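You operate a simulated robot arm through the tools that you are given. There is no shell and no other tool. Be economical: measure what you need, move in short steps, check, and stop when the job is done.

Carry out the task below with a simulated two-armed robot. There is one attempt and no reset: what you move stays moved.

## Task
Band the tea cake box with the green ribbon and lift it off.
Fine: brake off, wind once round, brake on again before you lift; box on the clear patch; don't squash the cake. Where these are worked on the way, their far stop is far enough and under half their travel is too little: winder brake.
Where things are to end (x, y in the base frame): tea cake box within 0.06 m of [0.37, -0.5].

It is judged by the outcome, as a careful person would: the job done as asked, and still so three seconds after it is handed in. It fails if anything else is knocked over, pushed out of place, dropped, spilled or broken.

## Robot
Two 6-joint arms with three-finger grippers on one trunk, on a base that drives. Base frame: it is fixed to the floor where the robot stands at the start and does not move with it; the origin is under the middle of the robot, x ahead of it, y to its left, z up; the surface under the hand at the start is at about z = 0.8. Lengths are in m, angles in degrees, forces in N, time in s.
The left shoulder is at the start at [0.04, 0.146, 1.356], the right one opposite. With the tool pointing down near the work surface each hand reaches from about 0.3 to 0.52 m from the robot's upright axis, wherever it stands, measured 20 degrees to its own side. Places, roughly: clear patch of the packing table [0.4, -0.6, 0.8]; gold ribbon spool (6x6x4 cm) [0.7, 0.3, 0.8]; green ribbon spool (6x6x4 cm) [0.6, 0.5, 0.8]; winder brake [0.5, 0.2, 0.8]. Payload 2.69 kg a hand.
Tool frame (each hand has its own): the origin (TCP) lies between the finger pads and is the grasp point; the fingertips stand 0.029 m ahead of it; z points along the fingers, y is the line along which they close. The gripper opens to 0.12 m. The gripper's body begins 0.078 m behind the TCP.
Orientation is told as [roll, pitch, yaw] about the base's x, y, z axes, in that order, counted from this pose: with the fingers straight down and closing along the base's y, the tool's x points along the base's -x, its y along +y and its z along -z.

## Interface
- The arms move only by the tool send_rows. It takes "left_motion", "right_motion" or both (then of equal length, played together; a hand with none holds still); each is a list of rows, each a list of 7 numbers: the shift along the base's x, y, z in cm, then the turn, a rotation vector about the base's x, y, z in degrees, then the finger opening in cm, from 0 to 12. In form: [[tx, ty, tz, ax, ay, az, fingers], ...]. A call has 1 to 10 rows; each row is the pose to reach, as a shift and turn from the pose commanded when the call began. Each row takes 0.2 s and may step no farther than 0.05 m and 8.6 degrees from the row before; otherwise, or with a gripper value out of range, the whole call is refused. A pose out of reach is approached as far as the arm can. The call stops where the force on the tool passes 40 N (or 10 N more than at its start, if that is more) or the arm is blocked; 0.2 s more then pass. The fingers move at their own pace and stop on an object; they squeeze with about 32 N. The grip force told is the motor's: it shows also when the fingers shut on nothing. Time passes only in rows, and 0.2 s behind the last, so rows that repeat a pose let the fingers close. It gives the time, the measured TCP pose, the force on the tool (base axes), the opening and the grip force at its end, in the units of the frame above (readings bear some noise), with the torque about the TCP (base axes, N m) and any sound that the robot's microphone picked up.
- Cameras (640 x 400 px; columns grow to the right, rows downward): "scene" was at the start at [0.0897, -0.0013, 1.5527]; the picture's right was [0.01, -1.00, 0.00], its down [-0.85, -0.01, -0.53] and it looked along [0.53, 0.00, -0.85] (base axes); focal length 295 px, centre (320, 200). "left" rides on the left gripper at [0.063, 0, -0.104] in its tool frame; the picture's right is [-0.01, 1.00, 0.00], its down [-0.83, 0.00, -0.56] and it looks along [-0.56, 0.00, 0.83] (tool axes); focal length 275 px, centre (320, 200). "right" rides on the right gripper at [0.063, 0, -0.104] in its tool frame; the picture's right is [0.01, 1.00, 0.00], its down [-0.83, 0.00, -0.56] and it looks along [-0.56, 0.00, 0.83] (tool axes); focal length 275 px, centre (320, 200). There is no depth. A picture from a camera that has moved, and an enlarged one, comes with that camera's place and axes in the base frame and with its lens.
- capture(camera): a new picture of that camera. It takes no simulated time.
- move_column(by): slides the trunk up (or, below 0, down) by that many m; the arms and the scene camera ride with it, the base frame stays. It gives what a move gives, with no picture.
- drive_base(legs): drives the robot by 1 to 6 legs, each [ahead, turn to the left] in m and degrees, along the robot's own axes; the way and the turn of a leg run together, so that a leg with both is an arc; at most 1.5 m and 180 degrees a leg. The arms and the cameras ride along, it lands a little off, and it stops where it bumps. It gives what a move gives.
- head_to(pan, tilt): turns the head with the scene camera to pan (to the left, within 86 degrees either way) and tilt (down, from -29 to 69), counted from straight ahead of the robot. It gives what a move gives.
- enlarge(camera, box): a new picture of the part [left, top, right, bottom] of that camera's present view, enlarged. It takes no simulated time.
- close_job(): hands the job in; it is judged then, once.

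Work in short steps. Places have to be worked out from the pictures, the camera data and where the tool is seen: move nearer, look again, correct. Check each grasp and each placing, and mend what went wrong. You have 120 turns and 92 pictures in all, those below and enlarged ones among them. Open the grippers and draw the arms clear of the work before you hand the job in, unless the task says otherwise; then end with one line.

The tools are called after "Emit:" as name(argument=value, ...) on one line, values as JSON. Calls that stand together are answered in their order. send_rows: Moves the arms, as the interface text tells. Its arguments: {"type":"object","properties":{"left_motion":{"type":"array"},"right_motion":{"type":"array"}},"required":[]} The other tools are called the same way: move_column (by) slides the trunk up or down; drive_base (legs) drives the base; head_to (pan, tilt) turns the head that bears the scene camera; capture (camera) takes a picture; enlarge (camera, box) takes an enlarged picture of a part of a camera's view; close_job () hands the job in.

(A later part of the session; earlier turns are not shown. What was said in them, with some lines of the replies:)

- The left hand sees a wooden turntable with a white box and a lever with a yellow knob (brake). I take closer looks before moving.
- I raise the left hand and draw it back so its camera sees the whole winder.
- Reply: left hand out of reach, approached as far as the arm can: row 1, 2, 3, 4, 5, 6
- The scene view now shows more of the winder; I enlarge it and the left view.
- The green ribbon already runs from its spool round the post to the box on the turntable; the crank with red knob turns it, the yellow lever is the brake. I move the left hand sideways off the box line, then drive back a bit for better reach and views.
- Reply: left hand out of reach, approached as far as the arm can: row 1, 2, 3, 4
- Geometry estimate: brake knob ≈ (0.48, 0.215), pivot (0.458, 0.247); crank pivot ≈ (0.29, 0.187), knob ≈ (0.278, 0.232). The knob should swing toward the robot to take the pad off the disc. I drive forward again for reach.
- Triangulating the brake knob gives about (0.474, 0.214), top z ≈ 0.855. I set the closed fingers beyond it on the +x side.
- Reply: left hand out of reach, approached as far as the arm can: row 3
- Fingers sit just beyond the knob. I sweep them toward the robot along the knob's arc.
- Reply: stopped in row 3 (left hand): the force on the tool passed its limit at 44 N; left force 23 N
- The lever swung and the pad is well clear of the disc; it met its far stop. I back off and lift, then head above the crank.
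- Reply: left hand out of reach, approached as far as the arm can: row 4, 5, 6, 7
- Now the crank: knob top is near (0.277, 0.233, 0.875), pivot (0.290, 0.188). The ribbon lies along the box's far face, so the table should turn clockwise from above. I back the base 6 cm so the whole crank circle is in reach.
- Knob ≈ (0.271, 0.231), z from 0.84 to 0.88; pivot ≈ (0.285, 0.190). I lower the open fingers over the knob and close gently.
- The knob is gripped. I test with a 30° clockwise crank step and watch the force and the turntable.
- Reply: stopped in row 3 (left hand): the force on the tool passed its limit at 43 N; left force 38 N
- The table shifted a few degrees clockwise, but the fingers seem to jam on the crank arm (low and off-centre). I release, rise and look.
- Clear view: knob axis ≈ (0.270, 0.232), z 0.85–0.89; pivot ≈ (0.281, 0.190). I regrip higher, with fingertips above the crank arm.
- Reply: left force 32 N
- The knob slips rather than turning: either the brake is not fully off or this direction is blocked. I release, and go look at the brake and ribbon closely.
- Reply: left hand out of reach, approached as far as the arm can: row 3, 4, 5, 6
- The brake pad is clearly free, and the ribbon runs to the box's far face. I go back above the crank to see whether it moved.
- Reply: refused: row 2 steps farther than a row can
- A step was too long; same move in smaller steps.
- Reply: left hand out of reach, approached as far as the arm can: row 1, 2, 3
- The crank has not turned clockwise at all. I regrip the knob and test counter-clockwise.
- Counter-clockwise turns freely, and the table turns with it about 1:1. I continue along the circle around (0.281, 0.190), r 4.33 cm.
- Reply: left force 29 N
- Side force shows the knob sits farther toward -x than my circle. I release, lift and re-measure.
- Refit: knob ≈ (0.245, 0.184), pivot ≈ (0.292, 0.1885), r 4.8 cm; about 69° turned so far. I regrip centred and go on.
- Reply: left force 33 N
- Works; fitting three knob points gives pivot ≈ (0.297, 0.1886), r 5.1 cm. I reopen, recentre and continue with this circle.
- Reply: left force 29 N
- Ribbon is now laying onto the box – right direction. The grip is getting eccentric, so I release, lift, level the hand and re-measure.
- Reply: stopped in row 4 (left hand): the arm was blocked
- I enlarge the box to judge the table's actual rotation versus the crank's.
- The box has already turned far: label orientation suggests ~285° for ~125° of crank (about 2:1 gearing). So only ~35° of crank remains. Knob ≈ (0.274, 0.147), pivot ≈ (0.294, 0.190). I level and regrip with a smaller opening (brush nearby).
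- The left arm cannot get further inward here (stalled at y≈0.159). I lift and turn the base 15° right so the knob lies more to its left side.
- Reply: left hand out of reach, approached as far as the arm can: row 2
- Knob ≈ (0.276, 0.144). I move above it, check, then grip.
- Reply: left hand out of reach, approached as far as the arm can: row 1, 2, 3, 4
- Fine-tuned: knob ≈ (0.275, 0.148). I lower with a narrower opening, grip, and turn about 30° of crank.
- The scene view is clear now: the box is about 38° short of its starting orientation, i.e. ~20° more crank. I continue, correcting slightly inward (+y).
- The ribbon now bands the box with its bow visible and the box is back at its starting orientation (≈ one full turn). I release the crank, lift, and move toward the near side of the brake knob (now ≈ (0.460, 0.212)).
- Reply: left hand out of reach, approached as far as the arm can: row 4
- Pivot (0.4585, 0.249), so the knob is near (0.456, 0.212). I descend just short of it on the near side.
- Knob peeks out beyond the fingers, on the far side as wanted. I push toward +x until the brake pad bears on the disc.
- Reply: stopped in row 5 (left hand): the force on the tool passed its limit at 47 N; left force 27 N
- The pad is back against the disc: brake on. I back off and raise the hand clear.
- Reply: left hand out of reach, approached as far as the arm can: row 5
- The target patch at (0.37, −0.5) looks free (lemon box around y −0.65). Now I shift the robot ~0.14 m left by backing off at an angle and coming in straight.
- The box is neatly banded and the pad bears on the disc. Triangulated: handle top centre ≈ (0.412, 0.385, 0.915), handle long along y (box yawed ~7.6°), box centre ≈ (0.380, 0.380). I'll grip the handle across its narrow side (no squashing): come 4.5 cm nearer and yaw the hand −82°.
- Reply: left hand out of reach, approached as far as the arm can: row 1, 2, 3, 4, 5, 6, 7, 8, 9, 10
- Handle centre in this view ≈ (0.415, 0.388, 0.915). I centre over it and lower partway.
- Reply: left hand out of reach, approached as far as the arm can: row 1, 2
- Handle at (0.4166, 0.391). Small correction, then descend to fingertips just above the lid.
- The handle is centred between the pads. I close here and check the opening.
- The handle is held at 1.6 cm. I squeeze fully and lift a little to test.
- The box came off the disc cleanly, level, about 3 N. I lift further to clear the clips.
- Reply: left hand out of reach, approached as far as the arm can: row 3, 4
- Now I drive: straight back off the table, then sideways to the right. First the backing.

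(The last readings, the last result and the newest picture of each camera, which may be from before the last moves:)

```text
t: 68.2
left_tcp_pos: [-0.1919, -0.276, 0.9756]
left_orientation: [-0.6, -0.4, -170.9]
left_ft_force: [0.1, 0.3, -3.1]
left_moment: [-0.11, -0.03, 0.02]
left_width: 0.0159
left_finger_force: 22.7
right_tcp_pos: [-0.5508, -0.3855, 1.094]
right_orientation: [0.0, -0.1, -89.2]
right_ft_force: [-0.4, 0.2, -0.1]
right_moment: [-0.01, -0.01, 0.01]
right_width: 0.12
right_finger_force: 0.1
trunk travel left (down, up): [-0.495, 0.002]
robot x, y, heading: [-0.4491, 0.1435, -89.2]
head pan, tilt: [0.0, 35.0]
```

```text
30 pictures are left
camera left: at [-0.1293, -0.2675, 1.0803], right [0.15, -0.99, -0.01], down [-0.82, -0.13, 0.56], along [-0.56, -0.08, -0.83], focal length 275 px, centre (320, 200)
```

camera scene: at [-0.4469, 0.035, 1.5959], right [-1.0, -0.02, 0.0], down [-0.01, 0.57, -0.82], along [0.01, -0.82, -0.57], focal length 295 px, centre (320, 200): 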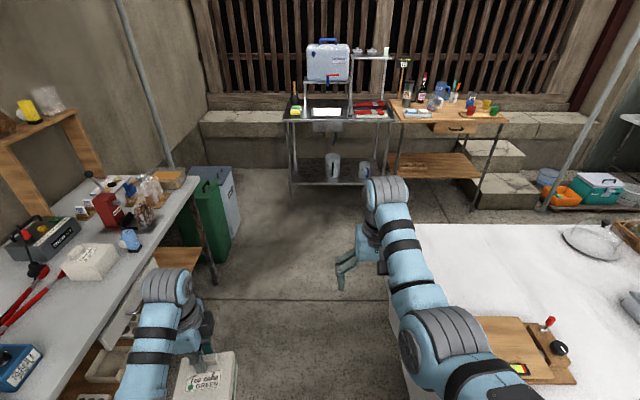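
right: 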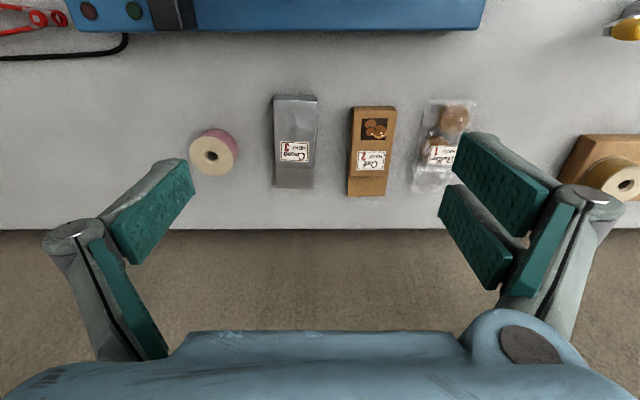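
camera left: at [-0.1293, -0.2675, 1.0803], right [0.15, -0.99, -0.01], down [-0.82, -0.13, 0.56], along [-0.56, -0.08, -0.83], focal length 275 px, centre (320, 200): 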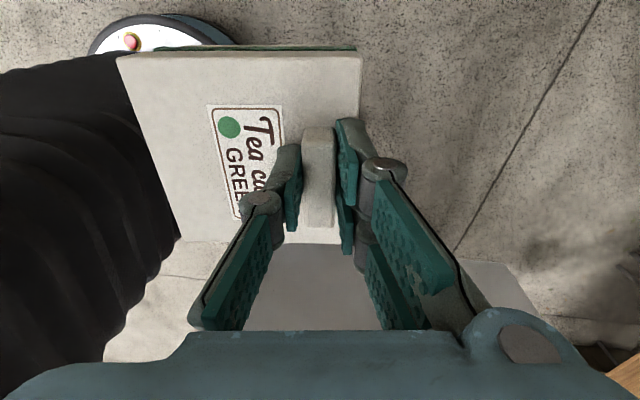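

There's another table behind, so I keep the route short: angle slightly toward the packing table, drive to about (−0.37, −0.29), then face −35° toward the patch.

Emit:
drive_base(legs=[[0, 9], [0.44, 0], [0, 45]])

Emit:
head_to(pan=0, tilt=50)

Emit:
capture(camera="scene")

```text
t: 73.6
left_tcp_pos: [0.1226, -0.3396, 0.9764]
left_orientation: [-0.6, -0.5, -117.1]
left_ft_force: [-0.5, 0.1, -3.5]
left_moment: [-0.02, -0.13, 0.01]
left_width: 0.0159
left_finger_force: 22.1
right_tcp_pos: [-0.0016, -0.6958, 1.0946]
right_orientation: [0.0, -0.1, -35.3]
right_ft_force: [-0.2, -0.2, 0.8]
right_moment: [-0.04, -0.01, 0.03]
right_width: 0.1201
right_finger_force: 0.0
trunk travel left (down, up): [-0.495, 0.002]
robot x, y, heading: [-0.3692, -0.3014, -35.3]
head pan, tilt: [0.0, 35.0]
```

```text
t: 74.4
left_tcp_pos: [0.122, -0.34, 0.9761]
left_orientation: [-0.6, -0.4, -117.0]
left_ft_force: [0.2, 0.3, -2.7]
left_moment: [-0.01, -0.11, 0.01]
left_width: 0.0159
left_finger_force: 22.1
right_tcp_pos: [-0.0007, -0.6953, 1.0938]
right_orientation: [0.0, -0.1, -35.3]
right_ft_force: [-0.3, -0.6, -1.4]
right_moment: [0.01, -0.01, 0.01]
right_width: 0.12
right_finger_force: 0.1
trunk travel left (down, up): [-0.495, 0.002]
robot x, y, heading: [-0.3706, -0.3017, -35.4]
head pan, tilt: [0.0, 50.0]
```

```text
29 pictures are left
camera scene: at [-0.2892, -0.3571, 1.5743], right [-0.58, -0.82, 0.0], down [-0.63, 0.44, -0.64], along [0.53, -0.37, -0.77], focal length 295 px, centre (320, 200)
```

scene: 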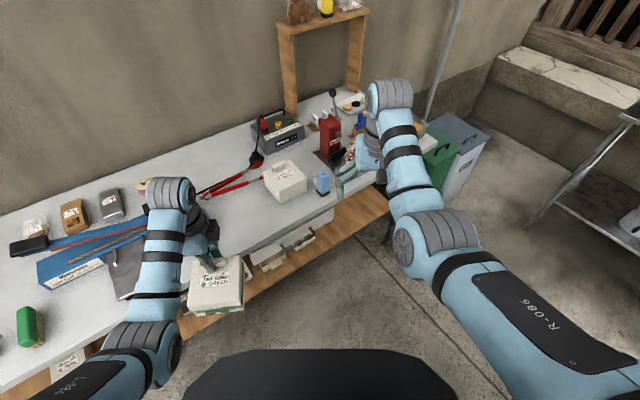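

I enlarge the patch region: there are red tools near it.

Emit:
enlarge(camera="scene", box=[130, 110, 350, 320])

```text
1.90 times, centred on (240, 215) of scene
camera zoom: at [-0.2892, -0.3571, 1.5743], right [-0.58, -0.82, 0.0], down [-0.63, 0.44, -0.64], along [0.53, -0.37, -0.77], focal length 562 px, centre (472, 171)
```

zoom: 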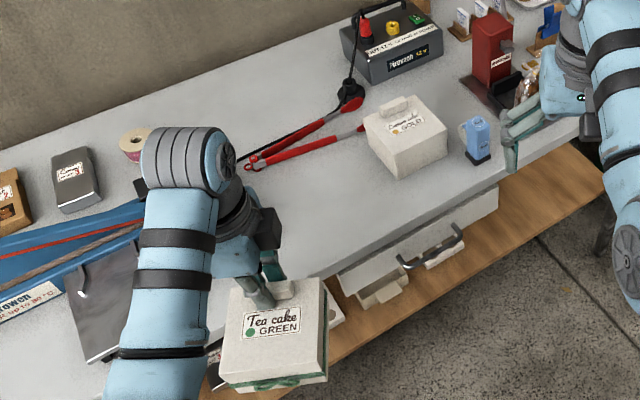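

Tongs' near edge runs at x≈0.455 and the lemon box edge at y≈−0.606, so I aim the box centre at (0.36, −0.49), squared up. While still off the table I yaw the box +27° and shift it 4 cm left.

Emit:
send_rows(left_motion=[[0, 0.8, 0, 0, 0, 5.4, 0], [0, 1.6, 0, 0, 0, 10.8, 0], [0, 2.4, 0, 0, 0, 16.2, 0], [0, 3.2, 0, 0, 0, 21.6, 0], [0, 4, 0, 0, 0, 27, 0]])

Emit:
drive_base(legs=[[0.33, 0]])

Emit:
capture(camera="scene")

Emit:
capture(camera="left")

```text
t: 75.6
left_tcp_pos: [0.1234, -0.2996, 0.9724]
left_orientation: [-0.6, -0.4, -90.0]
left_ft_force: [0.2, -0.4, -2.7]
left_moment: [0.05, -0.08, -0.01]
left_width: 0.0161
left_finger_force: 22.3
left hand out of reach, approached as far as the arm can: row 3, 4, 5
right_tcp_pos: [-0.0023, -0.6944, 1.0942]
right_orientation: [0.0, -0.2, -35.3]
right_ft_force: [-0.5, -0.1, 0.0]
right_moment: [-0.01, 0.02, 0.0]
right_width: 0.1201
right_finger_force: 0.1
trunk travel left (down, up): [-0.495, 0.002]
robot x, y, heading: [-0.3711, -0.303, -35.5]
head pan, tilt: [0.0, 50.0]
```

```text
t: 77.8
left_tcp_pos: [0.3944, -0.4905, 0.9731]
left_orientation: [-0.4, -0.5, -90.0]
left_ft_force: [0.3, -1.0, -2.4]
left_moment: [0.0, -0.08, 0.01]
left_width: 0.0161
left_finger_force: 21.8
right_tcp_pos: [0.2695, -0.8846, 1.0965]
right_orientation: [0.0, -0.3, -35.4]
right_ft_force: [0.1, -0.7, 0.5]
right_moment: [-0.02, -0.03, 0.01]
right_width: 0.1199
right_finger_force: 0.0
trunk travel left (down, up): [-0.495, 0.002]
robot x, y, heading: [-0.0953, -0.4913, -35.1]
head pan, tilt: [0.0, 50.0]
```

```text
27 pictures are left
camera scene: at [-0.0197, -0.5469, 1.5746], right [-0.58, -0.82, 0.0], down [-0.63, 0.44, -0.64], along [0.53, -0.37, -0.76], focal length 295 px, centre (320, 200)
```

scene: 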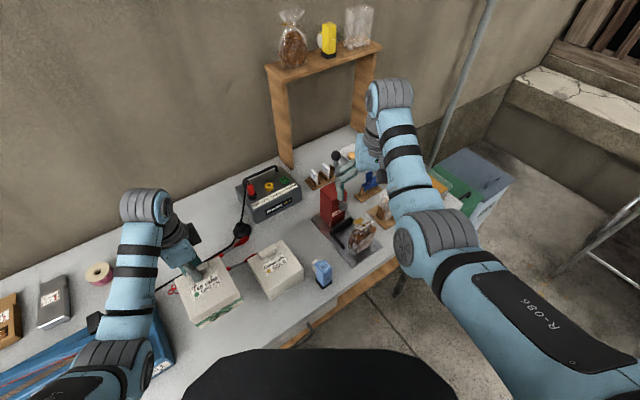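

```text
26 pictures are left
camera left: at [0.3943, -0.4262, 1.0769], right [1.0, -0.01, -0.01], down [0.0, -0.83, 0.56], along [-0.01, -0.56, -0.83], focal length 275 px, centre (320, 200)
```

left: 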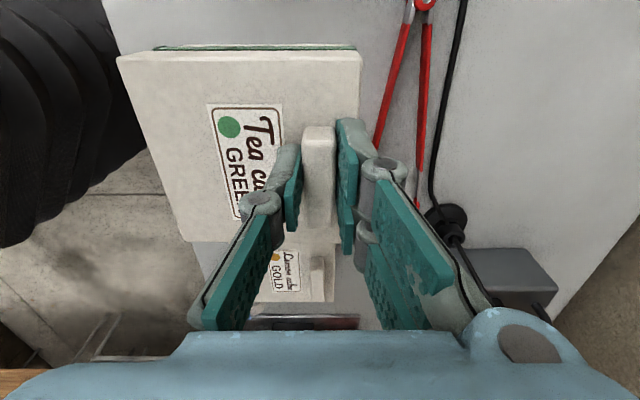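

Hand at (0.394, −0.4905); box is about 3 cm clear of the tongs and well clear of the lemon box. I lower most of the way.

Emit:
send_rows(left_motion=[[0, 0, -1.5, 0, 0, 0, 0], [0, 0, -3, 0, 0, 0, 0], [0, 0, -4.5, 0, 0, 0, 0], [0, 0, -5.5, 0, 0, 0, 0]])

Emit:
send_rows(left_motion=[[0, 0, -0.3, 0, 0, 0, 0], [0, 0, -0.6, 0, 0, 0, 0], [0, 0, -0.9, 0, 0, 0, 0]])

Emit:
enlarge(camera="scene", box=[140, 200, 340, 350])

```text
t: 78.8
left_tcp_pos: [0.397, -0.4933, 0.9166]
left_orientation: [-0.4, -0.4, -90.1]
left_ft_force: [-1.0, 0.1, -2.8]
left_moment: [0.03, -0.11, 0.02]
left_width: 0.016
left_finger_force: 22.0
right_tcp_pos: [0.2721, -0.8876, 1.0951]
right_orientation: [-0.1, -0.1, -35.3]
right_ft_force: [-0.9, -0.2, 0.2]
right_moment: [0.0, -0.04, 0.01]
right_width: 0.1202
right_finger_force: 0.1
trunk travel left (down, up): [-0.495, 0.002]
robot x, y, heading: [-0.0957, -0.4906, -35.4]
head pan, tilt: [0.0, 50.0]
```

```text
t: 79.6
left_tcp_pos: [0.3962, -0.4934, 0.9075]
left_orientation: [-0.4, -0.5, -90.0]
left_ft_force: [0.3, -0.2, -3.4]
left_moment: [0.03, -0.1, -0.03]
left_width: 0.016
left_finger_force: 22.2
right_tcp_pos: [0.2708, -0.8867, 1.0943]
right_orientation: [0.0, 0.0, -35.3]
right_ft_force: [-0.7, 0.5, 0.6]
right_moment: [0.01, 0.01, -0.01]
right_width: 0.1202
right_finger_force: 0.1
trunk travel left (down, up): [-0.495, 0.002]
robot x, y, heading: [-0.0982, -0.4941, -35.2]
head pan, tilt: [0.0, 50.0]
```

```text
2.67 times, centred on (240, 275) of scene
camera zoom: at [-0.0165, -0.5492, 1.5743], right [-0.58, -0.82, 0.0], down [-0.63, 0.44, -0.64], along [0.53, -0.37, -0.77], focal length 787 px, centre (533, 0)
```

zoom: 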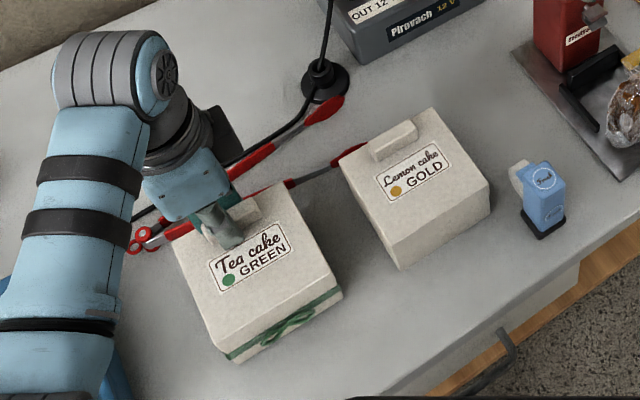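

Still carrying the weight (~3 N). I continue down in small steps.

Emit:
send_rows(left_motion=[[0, 0, -0.2, 0, 0, 0, 0], [0, 0, -0.4, 0, 0, 0, 0], [0, 0, -0.6, 0, 0, 0, 0]])

```text
t: 80.4
left_tcp_pos: [0.3961, -0.4921, 0.9017]
left_orientation: [-0.5, -0.3, -89.8]
left_ft_force: [-0.2, 0.9, -3.4]
left_moment: [0.05, -0.13, 0.02]
left_width: 0.016
left_finger_force: 22.2
right_tcp_pos: [0.2704, -0.887, 1.0949]
right_orientation: [-0.1, -0.1, -35.3]
right_ft_force: [-0.6, 0.1, 0.7]
right_moment: [0.0, -0.01, 0.01]
right_width: 0.12
right_finger_force: 0.0
trunk travel left (down, up): [-0.495, 0.002]
robot x, y, heading: [-0.0968, -0.4926, -35.3]
head pan, tilt: [0.0, 50.0]
```

Emit:
send_rows(left_motion=[[0, 0, -0.15, 0, 0, 0, 0], [0, 0, -0.3, 0, 0, 0, 0], [0, 0, -0.45, 0, 0, 0, 0]])

```text
t: 81.2
left_tcp_pos: [0.395, -0.493, 0.8995]
left_orientation: [-0.3, -0.5, -90.0]
left_ft_force: [2.9, 1.6, 12.0]
left_moment: [0.18, -0.16, -0.11]
left_width: 0.016
left_finger_force: 22.1
right_tcp_pos: [0.2704, -0.8878, 1.0957]
right_orientation: [0.0, -0.2, -35.3]
right_ft_force: [-0.6, 0.5, 0.5]
right_moment: [0.02, 0.0, 0.02]
right_width: 0.1201
right_finger_force: 0.0
trunk travel left (down, up): [-0.495, 0.002]
robot x, y, heading: [-0.0978, -0.4926, -35.5]
head pan, tilt: [0.0, 50.0]
```

The box has touched down. I relieve the press slightly, open, and rise straight up.

Emit:
send_rows(left_motion=[[0, 0, 0.25, 0, 0, 0, 0], [0, 0, 0.25, 0, 0, 0, 2.5], [0, 0, 0.25, 0, 0, 0, 5], [0, 0, 0.25, 0, 0, 0, 5], [0, 0, 2.5, 0, 0, 0, 5], [0, 0, 5, 0, 0, 0, 5], [0, 0, 8, 0, 0, 0, 5]])

Emit:
capture(camera="left")

```text
t: 82.8
left_tcp_pos: [0.3979, -0.491, 0.9735]
left_orientation: [-0.5, -0.6, -90.0]
left_ft_force: [0.0, -0.8, 0.7]
left_moment: [0.02, 0.01, -0.02]
left_width: 0.0498
left_finger_force: 0.1
left hand out of reach, approached as far as the arm can: row 7
right_tcp_pos: [0.2706, -0.8876, 1.0947]
right_orientation: [-0.1, -0.2, -35.3]
right_ft_force: [0.3, 0.6, 0.8]
right_moment: [-0.01, -0.04, 0.03]
right_width: 0.1199
right_finger_force: 0.0
trunk travel left (down, up): [-0.495, 0.002]
robot x, y, heading: [-0.0978, -0.4919, -35.0]
head pan, tilt: [0.0, 50.0]
```

```text
24 pictures are left
camera left: at [0.398, -0.4271, 1.0778], right [1.0, -0.01, -0.01], down [0.0, -0.83, 0.56], along [-0.01, -0.56, -0.83], focal length 275 px, centre (320, 200)
```

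left: 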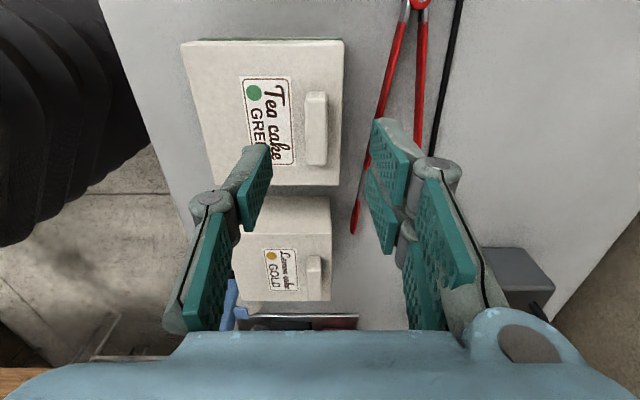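

The box stands upright at ≈ (0.354, −0.489), untouched neighbours. I draw clear by driving back the same way and verify both places.

Emit:
drive_base(legs=[[-0.3, 0]])

Emit:
capture(camera="scene")

Emit:
head_to(pan=70, tilt=38)

Emit:
capture(camera="scene")

```text
t: 84.9
left_tcp_pos: [0.1508, -0.3196, 0.9726]
left_orientation: [-0.6, -0.5, -90.3]
left_ft_force: [0.1, 0.0, -0.1]
left_moment: [0.04, 0.04, 0.02]
left_width: 0.0501
left_finger_force: 0.2
right_tcp_pos: [0.022, -0.7132, 1.0925]
right_orientation: [0.0, 0.1, -35.6]
right_ft_force: [0.1, -0.3, -0.1]
right_moment: [0.01, 0.01, 0.02]
right_width: 0.12
right_finger_force: 0.0
trunk travel left (down, up): [-0.495, 0.002]
robot x, y, heading: [-0.3467, -0.317, -35.5]
head pan, tilt: [0.0, 50.0]
```

```text
23 pictures are left
camera scene: at [-0.2633, -0.3753, 1.574], right [-0.58, -0.81, 0.0], down [-0.63, 0.45, -0.64], along [0.52, -0.37, -0.77], focal length 295 px, centre (320, 200)
```

scene: 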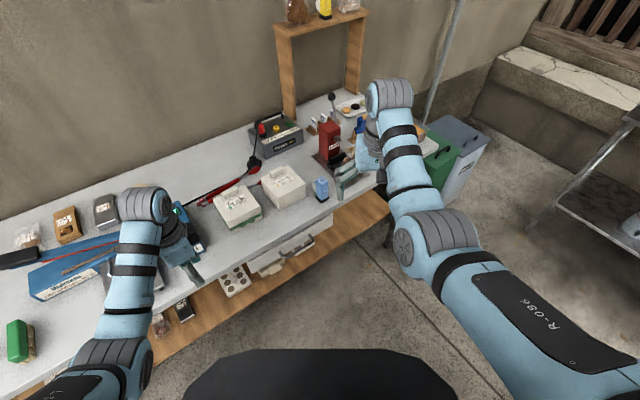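

```text
t: 86.3
left_tcp_pos: [0.1488, -0.317, 0.9733]
left_orientation: [-0.4, -0.6, -90.2]
left_ft_force: [0.0, -1.1, -0.1]
left_moment: [0.05, -0.01, 0.01]
left_width: 0.0499
left_finger_force: 0.0
right_tcp_pos: [0.0204, -0.7122, 1.0949]
right_orientation: [0.1, 0.0, -35.5]
right_ft_force: [0.0, -0.4, -0.6]
right_moment: [0.02, 0.04, 0.01]
right_width: 0.12
right_finger_force: 0.1
trunk travel left (down, up): [-0.495, 0.002]
robot x, y, heading: [-0.3498, -0.3184, -35.5]
head pan, tilt: [70.0, 38.0]
```

```text
22 pictures are left
camera scene: at [-0.258, -0.2795, 1.5915], right [0.57, -0.82, 0.0], down [-0.51, -0.35, -0.79], along [0.65, 0.45, -0.62], focal length 295 px, centre (320, 200)
```

scene: 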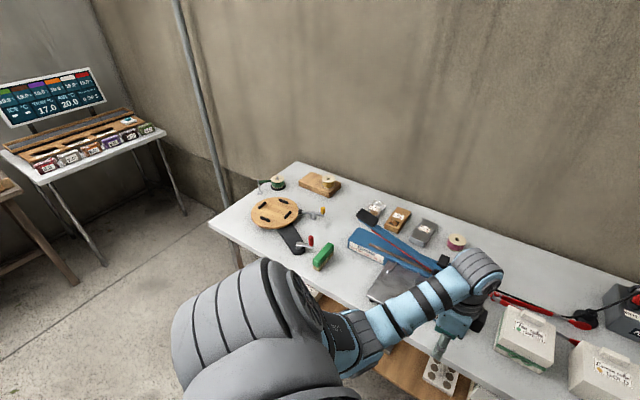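

The winder is empty with its brake on, the banded box stands on the patch, and everything else is in place. Both hands are open and clear, so I hand in.

Emit:
close_job()

```text
The job is handed in.
```

The tea cake box is banded once round with the green ribbon and stands on the clear patch at about (0.354, −0.489), inside the 0.06 m limit. The brake was taken off for winding and put back on before the lift. I lifted the box by its handle so the cake wasn't squashed, and the last pictures show nothing else knocked or moved.
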